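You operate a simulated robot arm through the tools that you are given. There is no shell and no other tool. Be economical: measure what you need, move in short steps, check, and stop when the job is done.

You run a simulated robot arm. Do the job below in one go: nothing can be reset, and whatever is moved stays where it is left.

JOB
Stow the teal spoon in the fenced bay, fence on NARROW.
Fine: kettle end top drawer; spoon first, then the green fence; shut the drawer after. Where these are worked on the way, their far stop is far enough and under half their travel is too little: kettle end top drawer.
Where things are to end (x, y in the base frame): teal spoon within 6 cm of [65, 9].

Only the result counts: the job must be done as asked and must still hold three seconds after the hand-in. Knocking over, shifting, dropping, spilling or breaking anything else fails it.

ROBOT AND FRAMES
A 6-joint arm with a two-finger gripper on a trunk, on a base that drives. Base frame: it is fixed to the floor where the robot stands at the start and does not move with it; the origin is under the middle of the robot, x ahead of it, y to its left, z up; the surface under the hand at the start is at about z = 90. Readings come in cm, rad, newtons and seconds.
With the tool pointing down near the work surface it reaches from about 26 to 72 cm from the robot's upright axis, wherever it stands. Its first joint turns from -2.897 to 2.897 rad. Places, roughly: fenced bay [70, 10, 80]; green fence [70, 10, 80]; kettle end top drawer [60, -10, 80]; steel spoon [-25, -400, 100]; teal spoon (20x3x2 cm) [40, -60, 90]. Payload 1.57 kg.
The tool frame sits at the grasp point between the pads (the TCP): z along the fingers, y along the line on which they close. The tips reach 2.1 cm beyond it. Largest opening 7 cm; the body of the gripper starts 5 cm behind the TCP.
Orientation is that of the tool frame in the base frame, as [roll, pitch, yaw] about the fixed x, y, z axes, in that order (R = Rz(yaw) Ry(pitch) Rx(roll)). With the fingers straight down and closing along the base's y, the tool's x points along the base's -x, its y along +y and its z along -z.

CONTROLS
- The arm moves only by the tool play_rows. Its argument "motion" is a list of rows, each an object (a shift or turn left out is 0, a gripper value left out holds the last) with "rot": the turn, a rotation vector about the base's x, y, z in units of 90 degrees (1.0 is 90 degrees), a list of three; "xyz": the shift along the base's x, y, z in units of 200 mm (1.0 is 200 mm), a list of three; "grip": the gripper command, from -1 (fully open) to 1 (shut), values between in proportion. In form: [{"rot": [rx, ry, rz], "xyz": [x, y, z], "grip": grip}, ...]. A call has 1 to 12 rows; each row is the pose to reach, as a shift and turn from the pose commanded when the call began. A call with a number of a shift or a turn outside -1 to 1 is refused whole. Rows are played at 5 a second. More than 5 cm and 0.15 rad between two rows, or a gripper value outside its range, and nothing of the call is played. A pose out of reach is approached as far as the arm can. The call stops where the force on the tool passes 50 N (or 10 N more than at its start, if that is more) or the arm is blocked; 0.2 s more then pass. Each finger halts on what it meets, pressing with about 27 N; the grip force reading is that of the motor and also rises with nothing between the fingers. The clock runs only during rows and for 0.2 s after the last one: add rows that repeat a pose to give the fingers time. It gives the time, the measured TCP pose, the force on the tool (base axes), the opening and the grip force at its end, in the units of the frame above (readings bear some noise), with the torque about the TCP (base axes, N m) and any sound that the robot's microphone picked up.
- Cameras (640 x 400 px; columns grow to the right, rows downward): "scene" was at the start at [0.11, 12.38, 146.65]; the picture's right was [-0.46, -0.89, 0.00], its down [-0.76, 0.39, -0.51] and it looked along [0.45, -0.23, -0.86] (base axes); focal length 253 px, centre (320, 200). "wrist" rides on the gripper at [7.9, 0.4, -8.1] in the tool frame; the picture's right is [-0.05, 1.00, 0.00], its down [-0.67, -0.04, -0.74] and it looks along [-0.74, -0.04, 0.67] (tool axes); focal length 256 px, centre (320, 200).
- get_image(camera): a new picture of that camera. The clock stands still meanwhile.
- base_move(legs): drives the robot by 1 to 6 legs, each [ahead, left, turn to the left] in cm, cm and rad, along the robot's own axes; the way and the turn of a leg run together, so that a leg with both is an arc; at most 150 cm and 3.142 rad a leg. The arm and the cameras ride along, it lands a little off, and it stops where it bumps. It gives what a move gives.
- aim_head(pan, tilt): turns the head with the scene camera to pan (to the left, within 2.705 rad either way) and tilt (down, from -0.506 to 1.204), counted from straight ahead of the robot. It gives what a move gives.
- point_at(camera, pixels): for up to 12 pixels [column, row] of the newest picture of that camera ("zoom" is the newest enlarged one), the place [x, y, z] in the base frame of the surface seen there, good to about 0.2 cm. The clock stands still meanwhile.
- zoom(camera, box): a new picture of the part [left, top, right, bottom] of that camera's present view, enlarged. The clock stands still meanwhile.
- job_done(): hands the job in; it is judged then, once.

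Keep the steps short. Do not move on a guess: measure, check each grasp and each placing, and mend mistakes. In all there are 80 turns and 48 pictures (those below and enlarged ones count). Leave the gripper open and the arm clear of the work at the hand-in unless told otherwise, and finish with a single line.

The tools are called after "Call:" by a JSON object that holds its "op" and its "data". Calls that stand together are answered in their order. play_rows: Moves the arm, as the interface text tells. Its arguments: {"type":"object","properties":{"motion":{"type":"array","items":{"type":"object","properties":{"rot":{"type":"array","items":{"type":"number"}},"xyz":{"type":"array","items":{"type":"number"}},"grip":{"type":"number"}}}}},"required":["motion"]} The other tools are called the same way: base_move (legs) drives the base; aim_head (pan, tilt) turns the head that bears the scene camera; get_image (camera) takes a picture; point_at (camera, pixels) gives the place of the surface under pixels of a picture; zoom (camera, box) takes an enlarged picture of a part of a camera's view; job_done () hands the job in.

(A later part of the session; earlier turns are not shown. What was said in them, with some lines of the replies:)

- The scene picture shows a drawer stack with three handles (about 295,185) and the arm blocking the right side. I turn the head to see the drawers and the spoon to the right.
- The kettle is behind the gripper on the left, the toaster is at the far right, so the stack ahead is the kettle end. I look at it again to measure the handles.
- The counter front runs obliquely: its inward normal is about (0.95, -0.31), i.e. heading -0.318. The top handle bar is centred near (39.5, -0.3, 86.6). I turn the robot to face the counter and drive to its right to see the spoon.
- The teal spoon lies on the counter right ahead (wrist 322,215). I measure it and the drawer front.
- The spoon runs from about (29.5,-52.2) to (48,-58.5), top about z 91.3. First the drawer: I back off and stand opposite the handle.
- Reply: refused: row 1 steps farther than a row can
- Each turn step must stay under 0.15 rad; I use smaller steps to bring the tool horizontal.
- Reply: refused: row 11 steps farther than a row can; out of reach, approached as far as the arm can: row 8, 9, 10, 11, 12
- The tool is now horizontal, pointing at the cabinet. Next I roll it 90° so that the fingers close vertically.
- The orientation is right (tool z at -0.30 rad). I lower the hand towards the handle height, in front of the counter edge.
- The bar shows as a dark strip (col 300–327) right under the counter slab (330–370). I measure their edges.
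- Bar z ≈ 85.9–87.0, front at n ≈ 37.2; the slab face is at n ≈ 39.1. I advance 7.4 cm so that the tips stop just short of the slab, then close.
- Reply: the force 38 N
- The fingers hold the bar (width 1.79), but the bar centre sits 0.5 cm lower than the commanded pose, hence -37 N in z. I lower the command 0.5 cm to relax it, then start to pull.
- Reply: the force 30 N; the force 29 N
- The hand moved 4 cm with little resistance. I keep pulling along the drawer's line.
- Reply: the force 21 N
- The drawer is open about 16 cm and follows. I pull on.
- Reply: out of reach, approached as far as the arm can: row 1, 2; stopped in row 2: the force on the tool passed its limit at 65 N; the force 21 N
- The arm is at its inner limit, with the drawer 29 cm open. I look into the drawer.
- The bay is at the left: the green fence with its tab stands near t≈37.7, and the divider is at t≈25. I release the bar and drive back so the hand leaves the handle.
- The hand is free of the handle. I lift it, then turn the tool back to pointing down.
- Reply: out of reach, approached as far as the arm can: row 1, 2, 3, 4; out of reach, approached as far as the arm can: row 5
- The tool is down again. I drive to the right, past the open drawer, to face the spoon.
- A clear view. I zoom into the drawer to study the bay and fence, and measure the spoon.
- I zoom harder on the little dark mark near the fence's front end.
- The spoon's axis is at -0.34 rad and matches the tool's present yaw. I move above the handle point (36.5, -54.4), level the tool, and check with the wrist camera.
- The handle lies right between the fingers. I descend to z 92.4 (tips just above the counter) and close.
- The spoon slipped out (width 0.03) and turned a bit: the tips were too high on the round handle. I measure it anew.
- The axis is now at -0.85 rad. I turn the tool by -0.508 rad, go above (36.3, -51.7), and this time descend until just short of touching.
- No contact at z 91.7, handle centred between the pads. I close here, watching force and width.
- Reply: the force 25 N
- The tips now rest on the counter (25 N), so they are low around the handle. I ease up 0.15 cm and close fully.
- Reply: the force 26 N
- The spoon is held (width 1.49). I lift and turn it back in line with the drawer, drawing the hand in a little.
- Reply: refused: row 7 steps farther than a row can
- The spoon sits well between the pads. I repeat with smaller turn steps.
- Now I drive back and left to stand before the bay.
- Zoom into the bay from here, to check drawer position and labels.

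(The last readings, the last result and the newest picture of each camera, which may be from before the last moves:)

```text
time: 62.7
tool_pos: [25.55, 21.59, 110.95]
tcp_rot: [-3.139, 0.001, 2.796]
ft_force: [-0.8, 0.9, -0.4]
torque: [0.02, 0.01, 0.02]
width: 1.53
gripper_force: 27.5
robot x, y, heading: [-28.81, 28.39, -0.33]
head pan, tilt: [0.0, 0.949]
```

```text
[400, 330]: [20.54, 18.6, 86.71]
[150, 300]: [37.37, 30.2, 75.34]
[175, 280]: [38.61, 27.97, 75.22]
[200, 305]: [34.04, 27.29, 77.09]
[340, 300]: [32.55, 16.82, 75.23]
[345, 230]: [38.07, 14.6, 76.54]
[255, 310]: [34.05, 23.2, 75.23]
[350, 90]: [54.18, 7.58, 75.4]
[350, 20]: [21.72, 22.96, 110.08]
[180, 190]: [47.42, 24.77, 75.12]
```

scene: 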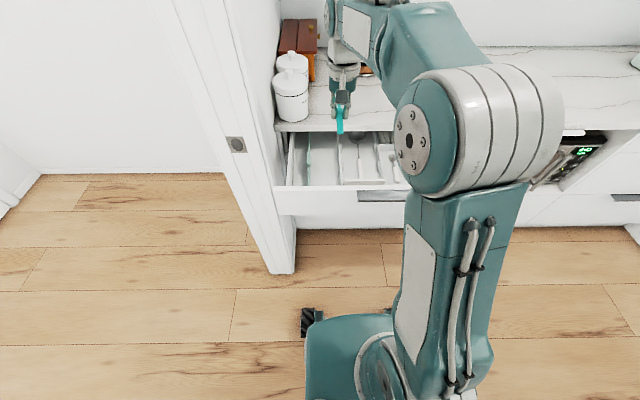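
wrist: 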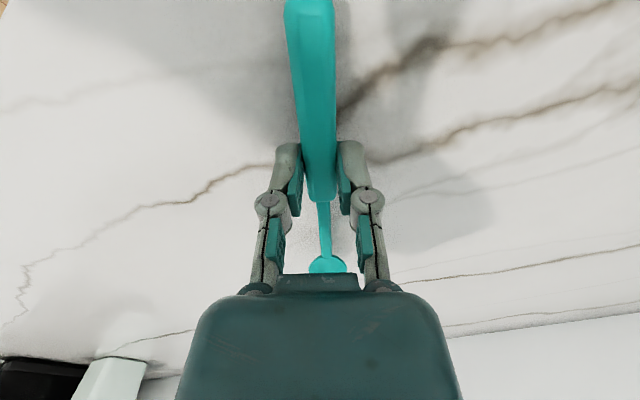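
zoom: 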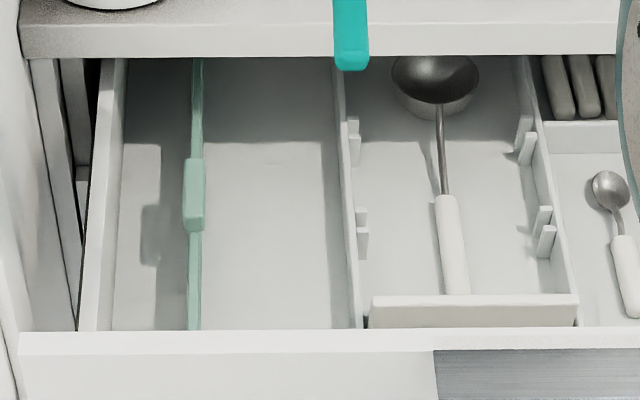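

Bay floor z 75.2, front panel top z 86.7 at n≈13.7, fence face t≈36.6, divider t≈25.2. I move above the drop point (34.2, 19.2) and look with the wrist camera.

Call:
{"op": "play_rows", "data": {"motion": [{"xyz": [0.2, -0.06, -0.05], "rot": [0, 0, 0.01], "grip": 1}, {"xyz": [0.4, -0.11, -0.2], "rot": [0, 0, 0.01], "grip": 1}, {"xyz": [0.433, -0.12, -0.4], "rot": [0, 0, 0.01], "grip": 1}, {"xyz": [0.433, -0.12, -0.6], "rot": [0, 0, 0.01], "grip": 1}, {"xyz": [0.433, -0.12, -0.8], "rot": [0, 0, 0.01], "grip": 1}, {"xyz": [0.433, -0.12, -0.8], "rot": [0, 0, 0.01], "grip": 1}]}}

Call:
{"op": "get_image", "data": {"camera": "wrist"}}

Call:
{"op": "point_at", "data": {"camera": "wrist", "pixels": [[320, 20], [320, 100], [320, 180], [400, 20], [420, 60], [480, 40], [250, 40], [230, 60], [200, 40], [320, 5]]}}

```text
refused: row 2 steps farther than a row can; nothing moved
```

```text
19 pictures are left
```

wrist: 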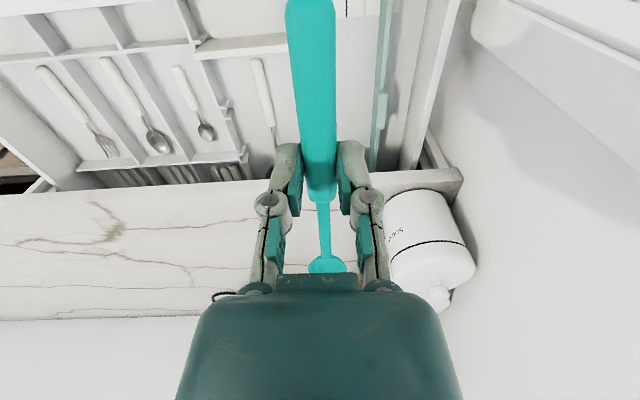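

```text
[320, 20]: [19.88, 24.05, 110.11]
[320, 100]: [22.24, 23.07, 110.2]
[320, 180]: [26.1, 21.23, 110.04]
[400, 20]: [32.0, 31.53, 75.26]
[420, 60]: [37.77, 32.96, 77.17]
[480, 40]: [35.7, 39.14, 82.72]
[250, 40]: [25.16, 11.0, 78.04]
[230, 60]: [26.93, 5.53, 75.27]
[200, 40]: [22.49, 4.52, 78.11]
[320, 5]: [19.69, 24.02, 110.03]
```

The spoon hangs straight. Label cards are just out of view at the top; I back the hand 5 cm to read them first.

Call:
{"op": "play_rows", "data": {"motion": [{"xyz": [-0.12, 0.04, 0], "grip": 1}, {"xyz": [-0.24, 0.08, 0], "grip": 1}, {"xyz": [-0.36, 0.12, 0], "grip": 1}, {"xyz": [-0.36, 0.12, 0], "grip": 1}]}}

Call:
{"op": "zoom", "data": {"camera": "wrist", "box": [280, 0, 440, 100]}}

```text
time: 63.7
tool_pos: [18.22, 23.92, 111.03]
tcp_rot: [-3.14, -0.001, 2.794]
ft_force: [-0.3, 0.4, -0.4]
torque: [0.01, 0.03, 0.01]
width: 1.51
gripper_force: 27.3
robot x, y, heading: [-28.75, 28.47, -0.33]
head pan, tilt: [0.0, 0.949]
```

```text
4.00 times, centred on (360, 50) of wrist
```

zoom: 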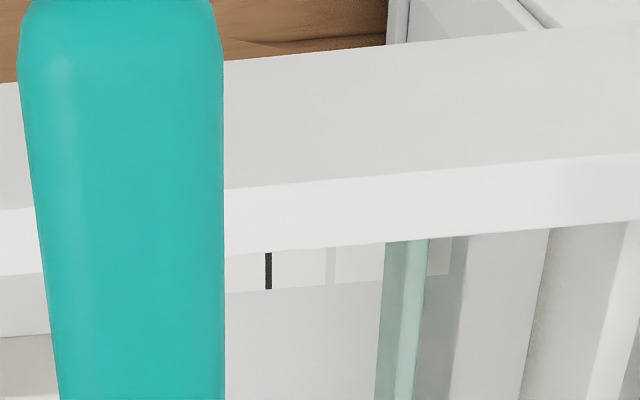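

Call:
{"op": "point_at", "data": {"camera": "zoom", "pixels": [[268, 270], [332, 265], [452, 255], [375, 380], [405, 390], [240, 285], [412, 330]]}}

```text
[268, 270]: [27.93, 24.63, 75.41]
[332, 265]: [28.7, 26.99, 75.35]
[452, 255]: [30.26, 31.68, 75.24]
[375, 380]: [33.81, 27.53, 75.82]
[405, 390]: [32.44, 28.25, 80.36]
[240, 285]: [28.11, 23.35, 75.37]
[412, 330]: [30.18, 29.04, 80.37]
```

The black mark on the free card is at t≈32.1; the card under the fence is centred at t≈37.1. So the fence stands at the wide mark now and NARROW is 5 cm toward the divider. I move the spoon above the bay at t≈28.4.

Call:
{"op": "play_rows", "data": {"motion": [{"xyz": [0.2, -0.065, 0], "rot": [0, 0, 0.01], "grip": 1}, {"xyz": [0.4, -0.13, 0], "rot": [0, 0, 0.01], "grip": 1}, {"xyz": [0.6, -0.195, -0.1], "rot": [0, 0, 0.01], "grip": 1}, {"xyz": [0.75, -0.24, -0.25], "rot": [0, 0, 0.01], "grip": 1}, {"xyz": [0.795, -0.26, -0.45], "rot": [0, 0, 0.01], "grip": 1}, {"xyz": [0.795, -0.26, -0.65], "rot": [0, 0, 0.01], "grip": 1}, {"xyz": [0.795, -0.26, -0.85], "rot": [0, 0, 0.01], "grip": 1}, {"xyz": [0.795, -0.26, -0.95], "rot": [0, 0, 0.01], "grip": 1}, {"xyz": [0.795, -0.26, -0.95], "rot": [0, 0, 0.01], "grip": 1}]}}

Call:
{"op": "get_image", "data": {"camera": "wrist"}}

Call:
{"op": "get_image", "data": {"camera": "scene"}}

```text
time: 65.7
tool_pos: [34.72, 18.9, 92.07]
tcp_rot: [-3.141, 0.001, 2.81]
ft_force: [0.0, -0.6, -0.1]
torque: [-0.01, 0.02, 0.0]
width: 1.54
gripper_force: 27.0
robot x, y, heading: [-28.83, 28.98, -0.331]
head pan, tilt: [0.0, 0.949]
```

```text
17 pictures are left
```

wrist: 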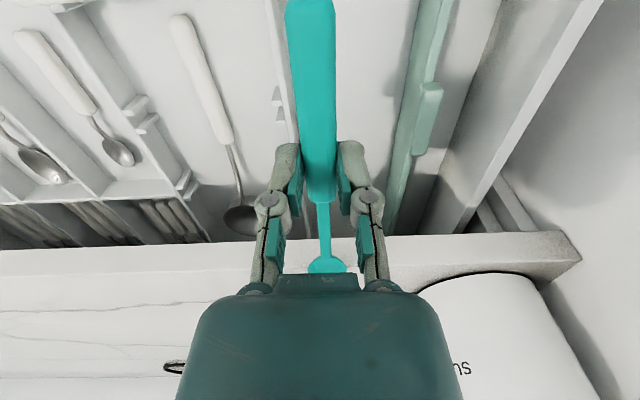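

```text
16 pictures are left
```

scene: 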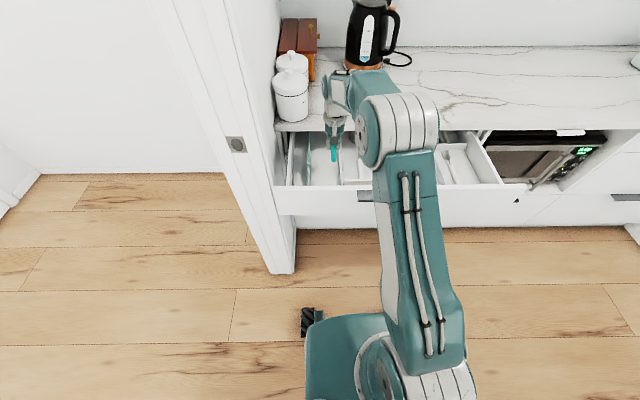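

The bowl tip would reach n≈39.4, onto the slab edge. I back off 2.2 cm in n at this height, then go down into the bay.

Call:
{"op": "play_rows", "data": {"motion": [{"xyz": [-0.11, 0.02, 0.02], "grip": 1}, {"xyz": [-0.11, 0.02, -0.1], "grip": 1}, {"xyz": [-0.11, 0.02, -0.3], "grip": 1}, {"xyz": [-0.11, 0.02, -0.5], "grip": 1}, {"xyz": [-0.11, 0.02, -0.65], "grip": 1}, {"xyz": [-0.11, 0.02, -0.65], "grip": 1}]}}

Call:
{"op": "get_image", "data": {"camera": "wrist"}}

```text
time: 67.1
tool_pos: [32.13, 19.13, 79.02]
tcp_rot: [-3.141, 0.002, 2.811]
ft_force: [0.7, -0.5, -1.1]
torque: [-0.02, 0.02, 0.0]
width: 1.5
gripper_force: 27.0
robot x, y, heading: [-29.12, 28.37, -0.33]
head pan, tilt: [0.0, 0.949]
```

```text
15 pictures are left
```

wrist: 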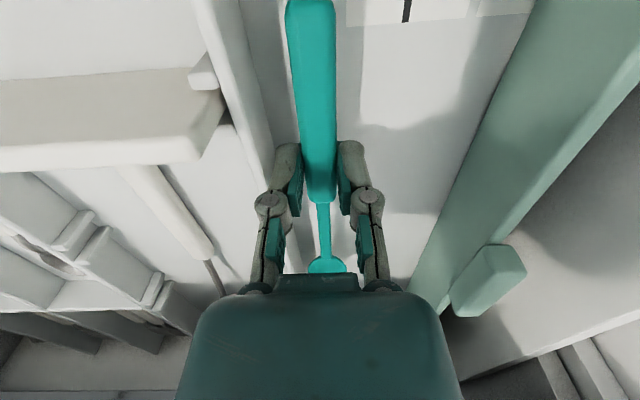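

The spoon is over the bay floor, between divider and fence. I lower 1.5 cm and open to 3 cm only.

Call:
{"op": "play_rows", "data": {"motion": [{"xyz": [0, 0, -0.04], "grip": 1}, {"xyz": [0, 0, -0.075], "grip": 1}, {"xyz": [0, 0, -0.075], "grip": 1}, {"xyz": [0, 0, -0.075], "grip": 0.4}, {"xyz": [0, 0, -0.075], "grip": 0.14}, {"xyz": [0, 0, -0.075], "grip": 0.14}]}}

Call:
{"op": "play_rows", "data": {"motion": [{"xyz": [0, 0, 0.15], "grip": 0.14}, {"xyz": [0, 0, 0.35], "grip": 0.14}, {"xyz": [0, 0, 0.55], "grip": 0.14}, {"xyz": [0, 0, 0.75], "grip": 0.14}, {"xyz": [-0.2, 0.06, 0.75], "grip": 0.14}, {"xyz": [-0.2, 0.06, 0.75], "grip": 0.14}]}}

Call:
{"op": "get_image", "data": {"camera": "wrist"}}

```text
time: 68.5
tool_pos: [32.07, 19.21, 77.55]
tcp_rot: [-3.141, 0.003, 2.813]
ft_force: [3.2, 10.8, -4.1]
torque: [0.04, -0.01, -0.02]
width: 2.22
gripper_force: 0.0
robot x, y, heading: [-28.6, 28.59, -0.33]
head pan, tilt: [0.0, 0.949]
```

```text
time: 69.9
tool_pos: [27.94, 20.37, 92.85]
tcp_rot: [-3.14, 0.003, 2.81]
ft_force: [-0.4, -0.6, 0.4]
torque: [0.0, 0.01, 0.01]
width: 3.01
gripper_force: 0.0
robot x, y, heading: [-28.27, 28.67, -0.327]
head pan, tilt: [0.0, 0.949]
```

```text
14 pictures are left
```

wrist: 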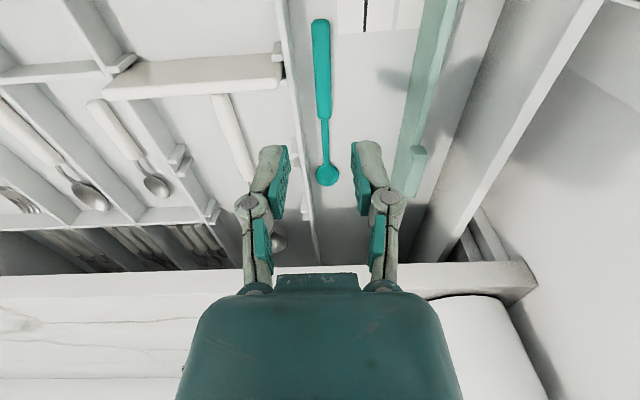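

The spoon lies in the bay. I measure its place, the fence and the tab.

Call:
{"op": "point_at", "data": {"camera": "wrist", "pixels": [[321, 22], [324, 110], [327, 175], [417, 160], [407, 160], [415, 190], [425, 80], [440, 20], [365, 15], [395, 15], [290, 60], [418, 148]]}}

Call:
{"op": "zoom", "data": {"camera": "wrist", "box": [300, 0, 460, 100]}}

```text
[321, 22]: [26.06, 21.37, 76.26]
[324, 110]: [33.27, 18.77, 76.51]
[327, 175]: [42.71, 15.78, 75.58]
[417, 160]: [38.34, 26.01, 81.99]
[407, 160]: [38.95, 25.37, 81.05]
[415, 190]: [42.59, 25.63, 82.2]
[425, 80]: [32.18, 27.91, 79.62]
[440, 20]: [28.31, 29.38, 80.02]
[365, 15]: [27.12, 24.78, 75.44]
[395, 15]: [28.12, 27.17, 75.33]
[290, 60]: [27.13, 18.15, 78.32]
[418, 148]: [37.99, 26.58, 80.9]
```

```text
4.00 times, centred on (380, 50) of wrist
```

zoom: 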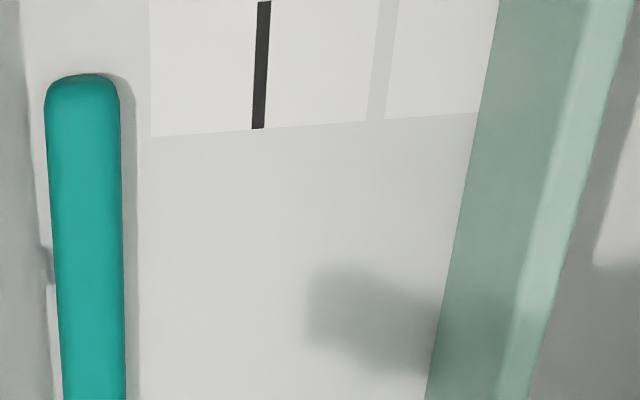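

Spoon centre is about (34.7, 18.3), which becomes about (62, 9) when shut – within 6 cm. Now the tab: centre near n 30.4, t 37.1, z 80–82. I go above it with the fingers open and look.

Call:
{"op": "play_rows", "data": {"motion": [{"xyz": [0.15, 0.065, 0.05], "rot": [0, 0, 0.008], "grip": 0}, {"xyz": [0.3, 0.13, 0.05], "rot": [0, 0, 0.008], "grip": -0.5}, {"xyz": [0.45, 0.195, 0.05], "rot": [0, 0, 0.008], "grip": -0.5}, {"xyz": [0.627, 0.267, 0.0], "rot": [0, 0, 0.008], "grip": -0.5}, {"xyz": [0.627, 0.267, -0.15], "rot": [0, 0, 0.008], "grip": -0.5}, {"xyz": [0.627, 0.267, -0.15], "rot": [0, 0, 0.008], "grip": -0.5}]}}

Call:
{"op": "get_image", "data": {"camera": "wrist"}}

Call:
{"op": "point_at", "data": {"camera": "wrist", "pixels": [[320, 80], [330, 120], [320, 120], [310, 120], [320, 150], [325, 180], [320, 50], [320, 20]]}}

```text
time: 71.3
tool_pos: [40.52, 25.35, 89.59]
tcp_rot: [3.141, 0.004, 2.824]
ft_force: [0.3, 0.1, -0.6]
torque: [0.01, -0.03, 0.0]
width: 5.25
gripper_force: 0.1
robot x, y, heading: [-28.36, 28.43, -0.329]
head pan, tilt: [0.0, 0.949]
```

```text
12 pictures are left
```

wrist: 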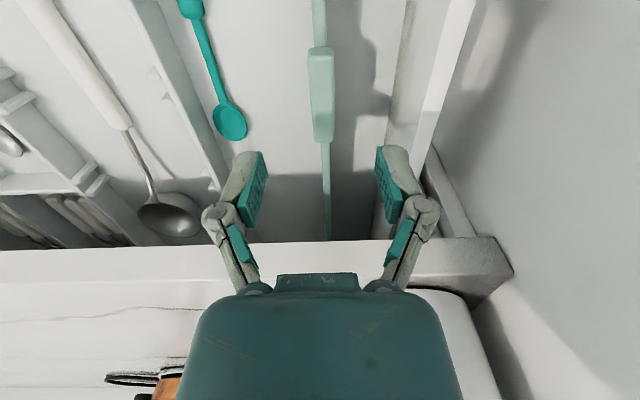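

```text
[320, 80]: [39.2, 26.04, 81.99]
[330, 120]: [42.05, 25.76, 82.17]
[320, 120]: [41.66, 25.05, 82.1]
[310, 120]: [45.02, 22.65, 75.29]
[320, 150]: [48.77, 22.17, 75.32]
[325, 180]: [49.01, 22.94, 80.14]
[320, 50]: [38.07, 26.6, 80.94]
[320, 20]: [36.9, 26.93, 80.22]
```

The tab lies between the fingers (TCP t 36.8, tab t 37.05). I narrow the opening to 4 cm, descend to z 81.7 and close on the tab.

Call:
{"op": "play_rows", "data": {"motion": [{"xyz": [0.004, 0.012, -0.05], "grip": -0.14}, {"xyz": [0.004, 0.012, -0.2], "grip": -0.14}, {"xyz": [0.004, 0.012, -0.33], "grip": -0.14}, {"xyz": [0.004, 0.012, -0.395], "grip": -0.14}, {"xyz": [0.004, 0.012, -0.395], "grip": 0.3}, {"xyz": [0.004, 0.012, -0.395], "grip": 1}, {"xyz": [0.004, 0.012, -0.395], "grip": 1}, {"xyz": [0.004, 0.012, -0.395], "grip": 1}]}}

Call:
{"op": "get_image", "data": {"camera": "wrist"}}

```text
time: 73.1
tool_pos: [40.65, 25.83, 81.49]
tcp_rot: [-3.139, 0.002, 2.825]
ft_force: [-0.1, -1.7, 1.1]
torque: [-0.03, 0.01, 0.49]
width: 1.51
gripper_force: 31.8
robot x, y, heading: [-28.93, 28.68, -0.326]
head pan, tilt: [0.0, 0.949]
```

```text
11 pictures are left
```

wrist: 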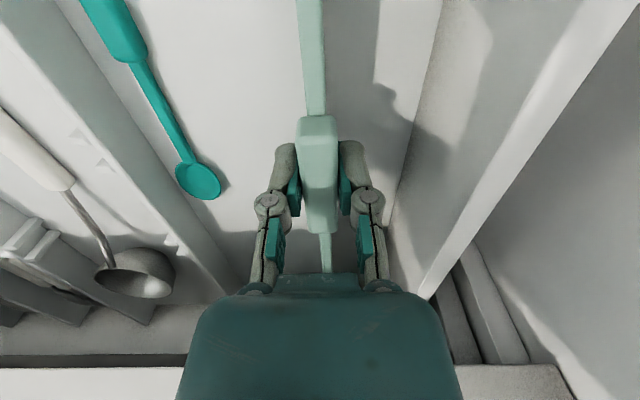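

The tab is gripped (1.51 cm). I slide it 5 cm toward the divider in small steps.

Call:
{"op": "play_rows", "data": {"motion": [{"xyz": [-0.02, -0.06, 0], "grip": 1}, {"xyz": [-0.04, -0.12, 0], "grip": 1}, {"xyz": [-0.06, -0.18, 0], "grip": 1}, {"xyz": [-0.079, -0.24, 0], "grip": 1}, {"xyz": [-0.079, -0.24, 0], "grip": 1}]}}

Call:
{"op": "get_image", "data": {"camera": "wrist"}}

```text
time: 74.3
tool_pos: [38.93, 21.02, 81.43]
tcp_rot: [-3.139, 0.002, 2.824]
ft_force: [-0.6, -3.3, 1.4]
torque: [-0.14, -0.45, 0.54]
width: 1.52
gripper_force: 31.7
robot x, y, heading: [-28.95, 28.58, -0.328]
head pan, tilt: [0.0, 0.949]
```

```text
10 pictures are left
```

wrist: 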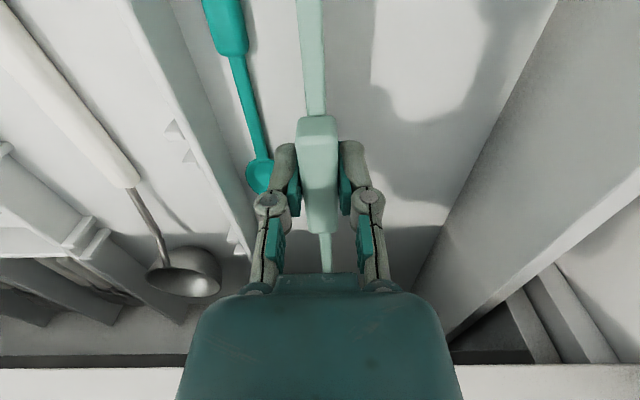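

The fence followed; hand at t≈32.15. I release, lift, draw back and view the fence against the labels.

Call:
{"op": "play_rows", "data": {"motion": [{"grip": 0.4}, {"grip": 0}, {"grip": 0}, {"xyz": [0, 0, 0.2], "grip": 0}, {"xyz": [0, 0, 0.4], "grip": 0}, {"xyz": [0, 0, 0.6], "grip": 0}, {"xyz": [-0.1, 0.03, 0.8], "grip": 0}, {"xyz": [-0.3, 0.1, 0.9], "grip": 0}, {"xyz": [-0.5, 0.16, 1.0], "grip": 0}, {"xyz": [-0.65, 0.21, 1.0], "grip": 0}, {"xyz": [-0.65, 0.21, 1.0], "grip": 0}]}}

Call:
{"op": "zoom", "data": {"camera": "wrist", "box": [200, 0, 440, 150]}}

Call:
{"op": "point_at", "data": {"camera": "zoom", "pixels": [[320, 30], [330, 60], [340, 100], [310, 60], [350, 60], [370, 20], [290, 20], [420, 20]]}}

```text
time: 76.7
tool_pos: [26.01, 25.66, 101.65]
tcp_rot: [-3.141, 0.002, 2.824]
ft_force: [-0.5, 0.5, 0.1]
torque: [0.0, -0.01, -0.01]
width: 3.5
gripper_force: 0.1
robot x, y, heading: [-28.47, 28.74, -0.333]
head pan, tilt: [0.0, 0.949]
```

```text
2.67 times, centred on (320, 75) of wrist
```

zoom: 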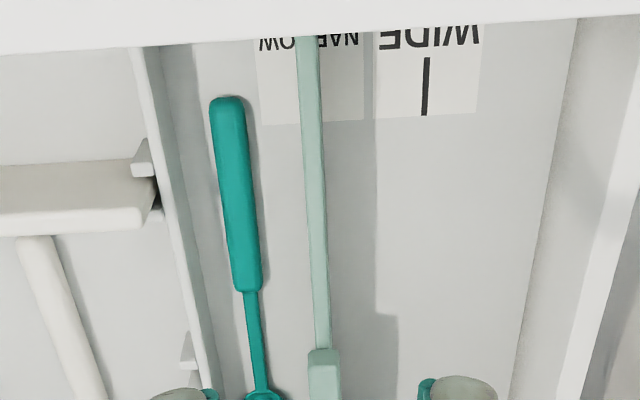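

```text
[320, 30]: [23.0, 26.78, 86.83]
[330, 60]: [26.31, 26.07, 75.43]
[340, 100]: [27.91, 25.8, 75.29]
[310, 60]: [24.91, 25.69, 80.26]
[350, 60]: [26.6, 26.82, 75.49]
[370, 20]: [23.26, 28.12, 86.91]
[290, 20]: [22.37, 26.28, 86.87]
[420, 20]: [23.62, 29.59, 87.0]
```

"NARROW" is under the fence, its mark covered; the fence is set and the spoon lies beside it. Next: shut the drawer. I drive 7 cm ahead and 6 cm right so the closing push stays within reach.

Call:
{"op": "base_move", "data": {"legs": [[7, -6, 0.012]]}}

Call:
{"op": "get_image", "data": {"camera": "scene"}}

Call:
{"op": "point_at", "data": {"camera": "scene", "pixels": [[340, 193], [365, 194], [385, 194], [360, 198], [310, 195]]}}

```text
time: 77.8
tool_pos: [31.33, 19.24, 101.56]
tcp_rot: [-3.136, 0.001, 2.838]
ft_force: [0.6, 1.1, -0.8]
torque: [-0.01, 0.03, -0.04]
width: 3.48
gripper_force: 0.1
robot x, y, heading: [-23.48, 21.06, -0.313]
head pan, tilt: [0.0, 0.949]
```

```text
8 pictures are left
```

scene: 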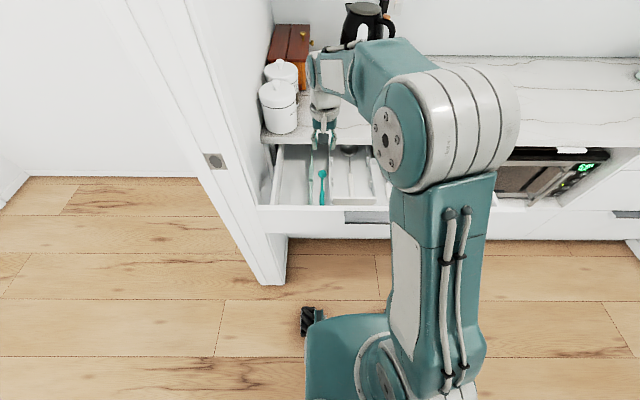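

```text
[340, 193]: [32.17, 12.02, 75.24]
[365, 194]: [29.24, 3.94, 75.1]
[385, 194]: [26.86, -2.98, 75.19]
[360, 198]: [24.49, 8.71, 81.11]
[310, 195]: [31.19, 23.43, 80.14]
```

Call:
{"op": "point_at", "data": {"camera": "scene", "pixels": [[348, 213], [365, 213], [380, 213], [365, 218], [345, 222], [300, 210], [340, 208], [323, 187]]}}

```text
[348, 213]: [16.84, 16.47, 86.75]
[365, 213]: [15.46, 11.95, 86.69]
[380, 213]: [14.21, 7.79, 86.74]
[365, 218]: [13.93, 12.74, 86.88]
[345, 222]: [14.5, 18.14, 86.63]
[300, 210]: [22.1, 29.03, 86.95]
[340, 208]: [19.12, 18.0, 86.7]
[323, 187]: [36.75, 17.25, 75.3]
```

Bar front now n≈8.5 (about 28.5 cm open). I bring the hand, fingers shut, in front of the bar's centre.

Call:
{"op": "play_rows", "data": {"motion": [{"xyz": [-0.19, -0.08, 0], "grip": 1}, {"xyz": [-0.38, -0.16, 0], "grip": 1}, {"xyz": [-0.57, -0.24, 0], "grip": 1}, {"xyz": [-0.76, -0.32, 0], "grip": 1}, {"xyz": [-0.95, -0.4, 0], "grip": 1}, {"xyz": [-0.95, -0.4, 0], "grip": 1}]}}

Call:
{"op": "play_rows", "data": {"motion": [{"xyz": [-0.19, -0.066, 0], "rot": [0, 0, -0.009], "grip": 1}, {"xyz": [-0.19, -0.066, -0.2], "rot": [0, 0, -0.009], "grip": 1}, {"xyz": [-0.19, -0.066, -0.4], "rot": [0, 0, -0.009], "grip": 1}, {"xyz": [-0.19, -0.066, -0.6], "rot": [0, 0, -0.009], "grip": 1}, {"xyz": [-0.19, -0.066, -0.78], "rot": [0, 0, -0.009], "grip": 1}, {"xyz": [-0.19, -0.066, -0.78], "rot": [0, 0, -0.009], "grip": 1}]}}

Call:
{"op": "get_image", "data": {"camera": "wrist"}}

```text
time: 79.2
tool_pos: [12.24, 10.92, 101.62]
tcp_rot: [-3.141, 0.0, 2.841]
ft_force: [0.1, 0.2, -0.8]
torque: [-0.07, -0.03, 0.01]
width: 0.0
gripper_force: 27.2
robot x, y, heading: [-23.61, 21.31, -0.317]
head pan, tilt: [0.0, 0.949]
```

```text
time: 80.6
tool_pos: [7.88, 9.01, 85.97]
tcp_rot: [3.137, 0.002, 2.825]
ft_force: [0.5, -0.2, -0.5]
torque: [0.01, 0.01, 0.02]
width: 0.0
gripper_force: 26.7
robot x, y, heading: [-23.43, 20.67, -0.314]
head pan, tilt: [0.0, 0.949]
```

```text
7 pictures are left
```

wrist: 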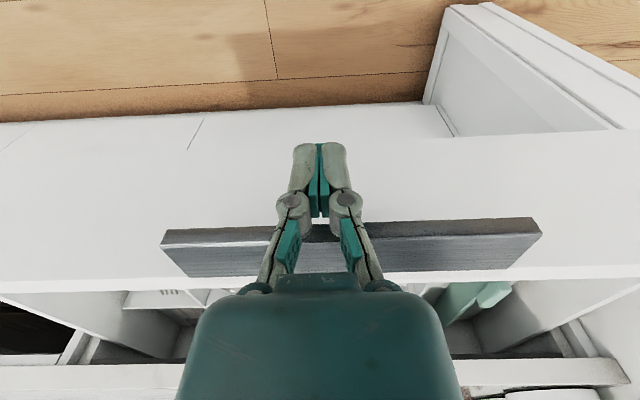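

The shut fingers stand right in front of the bar. I push gently, 1.5 cm a row.

Call:
{"op": "play_rows", "data": {"motion": [{"xyz": [0.048, -0.016, 0], "grip": 1}, {"xyz": [0.095, -0.031, 0], "grip": 1}, {"xyz": [0.143, -0.047, 0], "grip": 1}, {"xyz": [0.19, -0.063, 0], "grip": 1}, {"xyz": [0.261, -0.086, 0], "grip": 1}, {"xyz": [0.332, -0.11, 0], "grip": 1}, {"xyz": [0.404, -0.133, 0], "grip": 1}, {"xyz": [0.475, -0.157, 0], "grip": 1}, {"xyz": [0.546, -0.18, 0], "grip": 1}, {"xyz": [0.618, -0.203, 0], "grip": 1}, {"xyz": [0.665, -0.219, 0], "grip": 1}, {"xyz": [0.69, -0.227, 0], "grip": 1}]}}

Call:
{"op": "get_image", "data": {"camera": "wrist"}}

```text
time: 83.2
tool_pos: [21.83, 4.46, 85.97]
tcp_rot: [3.139, 0.001, 2.823]
ft_force: [0.1, -1.3, 0.7]
torque: [-0.02, 0.03, -0.01]
width: 0.01
gripper_force: 28.8
robot x, y, heading: [-23.04, 20.98, -0.32]
head pan, tilt: [0.0, 0.949]
```

```text
6 pictures are left
```

wrist: 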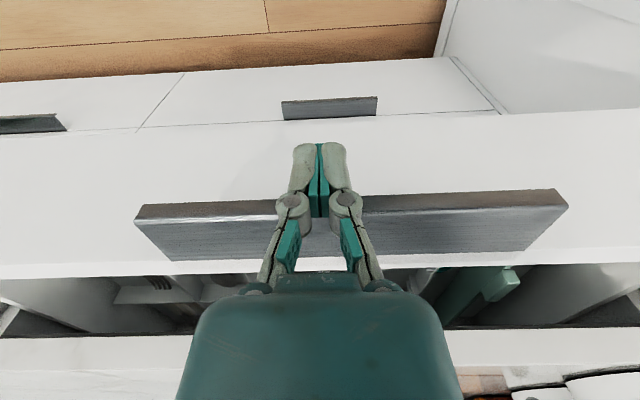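

The drawer follows the push. I go on toward shut, slowly at the end.

Call:
{"op": "play_rows", "data": {"motion": [{"xyz": [0.048, -0.016, 0], "grip": 1}, {"xyz": [0.119, -0.039, 0], "grip": 1}, {"xyz": [0.19, -0.063, 0], "grip": 1}, {"xyz": [0.261, -0.086, 0], "grip": 1}, {"xyz": [0.332, -0.11, 0], "grip": 1}, {"xyz": [0.404, -0.133, 0], "grip": 1}, {"xyz": [0.475, -0.157, 0], "grip": 1}, {"xyz": [0.546, -0.18, 0], "grip": 1}, {"xyz": [0.618, -0.203, 0], "grip": 1}, {"xyz": [0.665, -0.219, 0], "grip": 1}, {"xyz": [0.713, -0.235, 0], "grip": 1}, {"xyz": [0.736, -0.243, 0], "grip": 1}]}}

Call:
{"op": "play_rows", "data": {"motion": [{"xyz": [0.024, -0.008, 0], "grip": 1}, {"xyz": [0.048, -0.016, 0], "grip": 1}, {"xyz": [0.072, -0.024, 0], "grip": 1}, {"xyz": [0.095, -0.031, 0], "grip": 1}, {"xyz": [0.095, -0.031, 0], "grip": 1}]}}

```text
time: 85.8
tool_pos: [36.71, -0.34, 85.97]
tcp_rot: [3.138, 0.001, 2.824]
ft_force: [-0.2, -0.1, -0.6]
torque: [0.0, 0.01, 0.01]
width: 0.0
gripper_force: 28.4
robot x, y, heading: [-23.62, 20.97, -0.314]
head pan, tilt: [0.0, 0.949]
```

```text
time: 86.7
tool_pos: [37.75, -0.67, 85.99]
tcp_rot: [3.138, -0.019, 2.824]
ft_force: [-13.1, 5.2, 4.0]
torque: [-0.26, -0.13, 0.0]
width: 0.59
gripper_force: 28.4
robot x, y, heading: [-23.27, 20.55, -0.315]
head pan, tilt: [0.0, 0.949]
stopped in row 4: the force on the tool passed its limit at 58 N (the readings are from after the stop); the commanded pose is now the measured one
```

The push met a hard stop at n≈36.1, where the bar was when shut. I back the hand off, open it and check with the camera.

Call:
{"op": "play_rows", "data": {"motion": [{"xyz": [-0.1, 0.033, 0], "grip": 1}, {"xyz": [-0.25, 0.082, 0], "grip": 1}, {"xyz": [-0.45, 0.148, 0], "grip": 0}, {"xyz": [-0.65, 0.21, 0.1], "grip": -1}, {"xyz": [-0.65, 0.21, 0.3], "grip": -1}, {"xyz": [-0.65, 0.21, 0.5], "grip": -1}, {"xyz": [-0.65, 0.21, 0.7], "grip": -1}, {"xyz": [-0.65, 0.21, 0.9], "grip": -1}, {"xyz": [-0.65, 0.21, 0.9], "grip": -1}]}}

Call:
{"op": "aim_head", "data": {"pan": -0.05, "tilt": 0.9}}

Call:
{"op": "get_image", "data": {"camera": "scene"}}

```text
time: 88.7
tool_pos: [25.15, 3.64, 104.02]
tcp_rot: [3.138, -0.017, 2.823]
ft_force: [0.3, -0.6, -0.2]
torque: [-0.01, 0.01, 0.01]
width: 7.01
gripper_force: 0.1
robot x, y, heading: [-23.64, 20.98, -0.317]
head pan, tilt: [0.0, 0.949]
```

```text
time: 89.4
tool_pos: [25.06, 3.58, 104.04]
tcp_rot: [3.138, -0.016, 2.823]
ft_force: [-0.7, 0.3, 0.2]
torque: [0.01, -0.02, 0.03]
width: 7.0
gripper_force: 0.2
robot x, y, heading: [-23.5, 21.43, -0.312]
head pan, tilt: [-0.051, 0.901]
```

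```text
5 pictures are left
```

scene: 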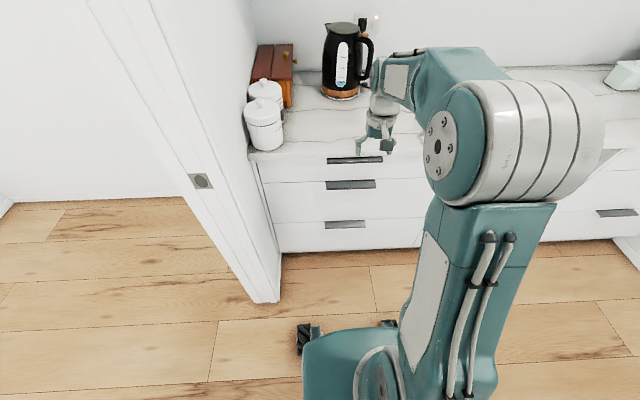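

Call:
{"op": "zoom", "data": {"camera": "scene", "box": [240, 130, 400, 230]}}

Call:
{"op": "point_at", "data": {"camera": "zoom", "pixels": [[350, 122], [450, 116], [450, 120], [560, 108], [70, 165], [70, 230], [250, 165], [250, 240], [380, 218]]}}

```text
4.00 times, centred on (320, 180) of scene
```

zoom: 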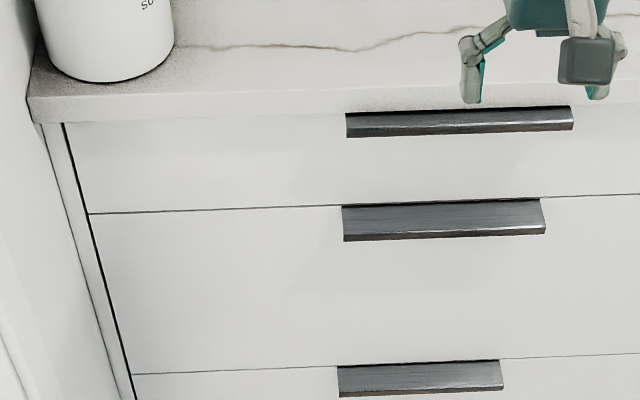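

```text
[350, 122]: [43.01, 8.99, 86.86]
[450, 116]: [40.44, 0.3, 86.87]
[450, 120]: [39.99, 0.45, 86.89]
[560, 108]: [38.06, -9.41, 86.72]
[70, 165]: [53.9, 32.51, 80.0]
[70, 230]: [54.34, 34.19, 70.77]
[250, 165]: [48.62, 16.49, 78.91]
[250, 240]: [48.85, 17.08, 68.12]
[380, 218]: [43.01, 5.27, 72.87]
```

The top drawer's face (n 41.03) is flush with the one below (41.06), so it is fully shut. The hand is open and clear, so I hand in.

Call:
{"op": "job_done", "data": {}}

```text
The job is handed in.
```

The teal spoon is in the fenced bay at an estimated [62, 9] (about 3 cm from target), the green fence is on NARROW, and the kettle end top drawer is fully shut.
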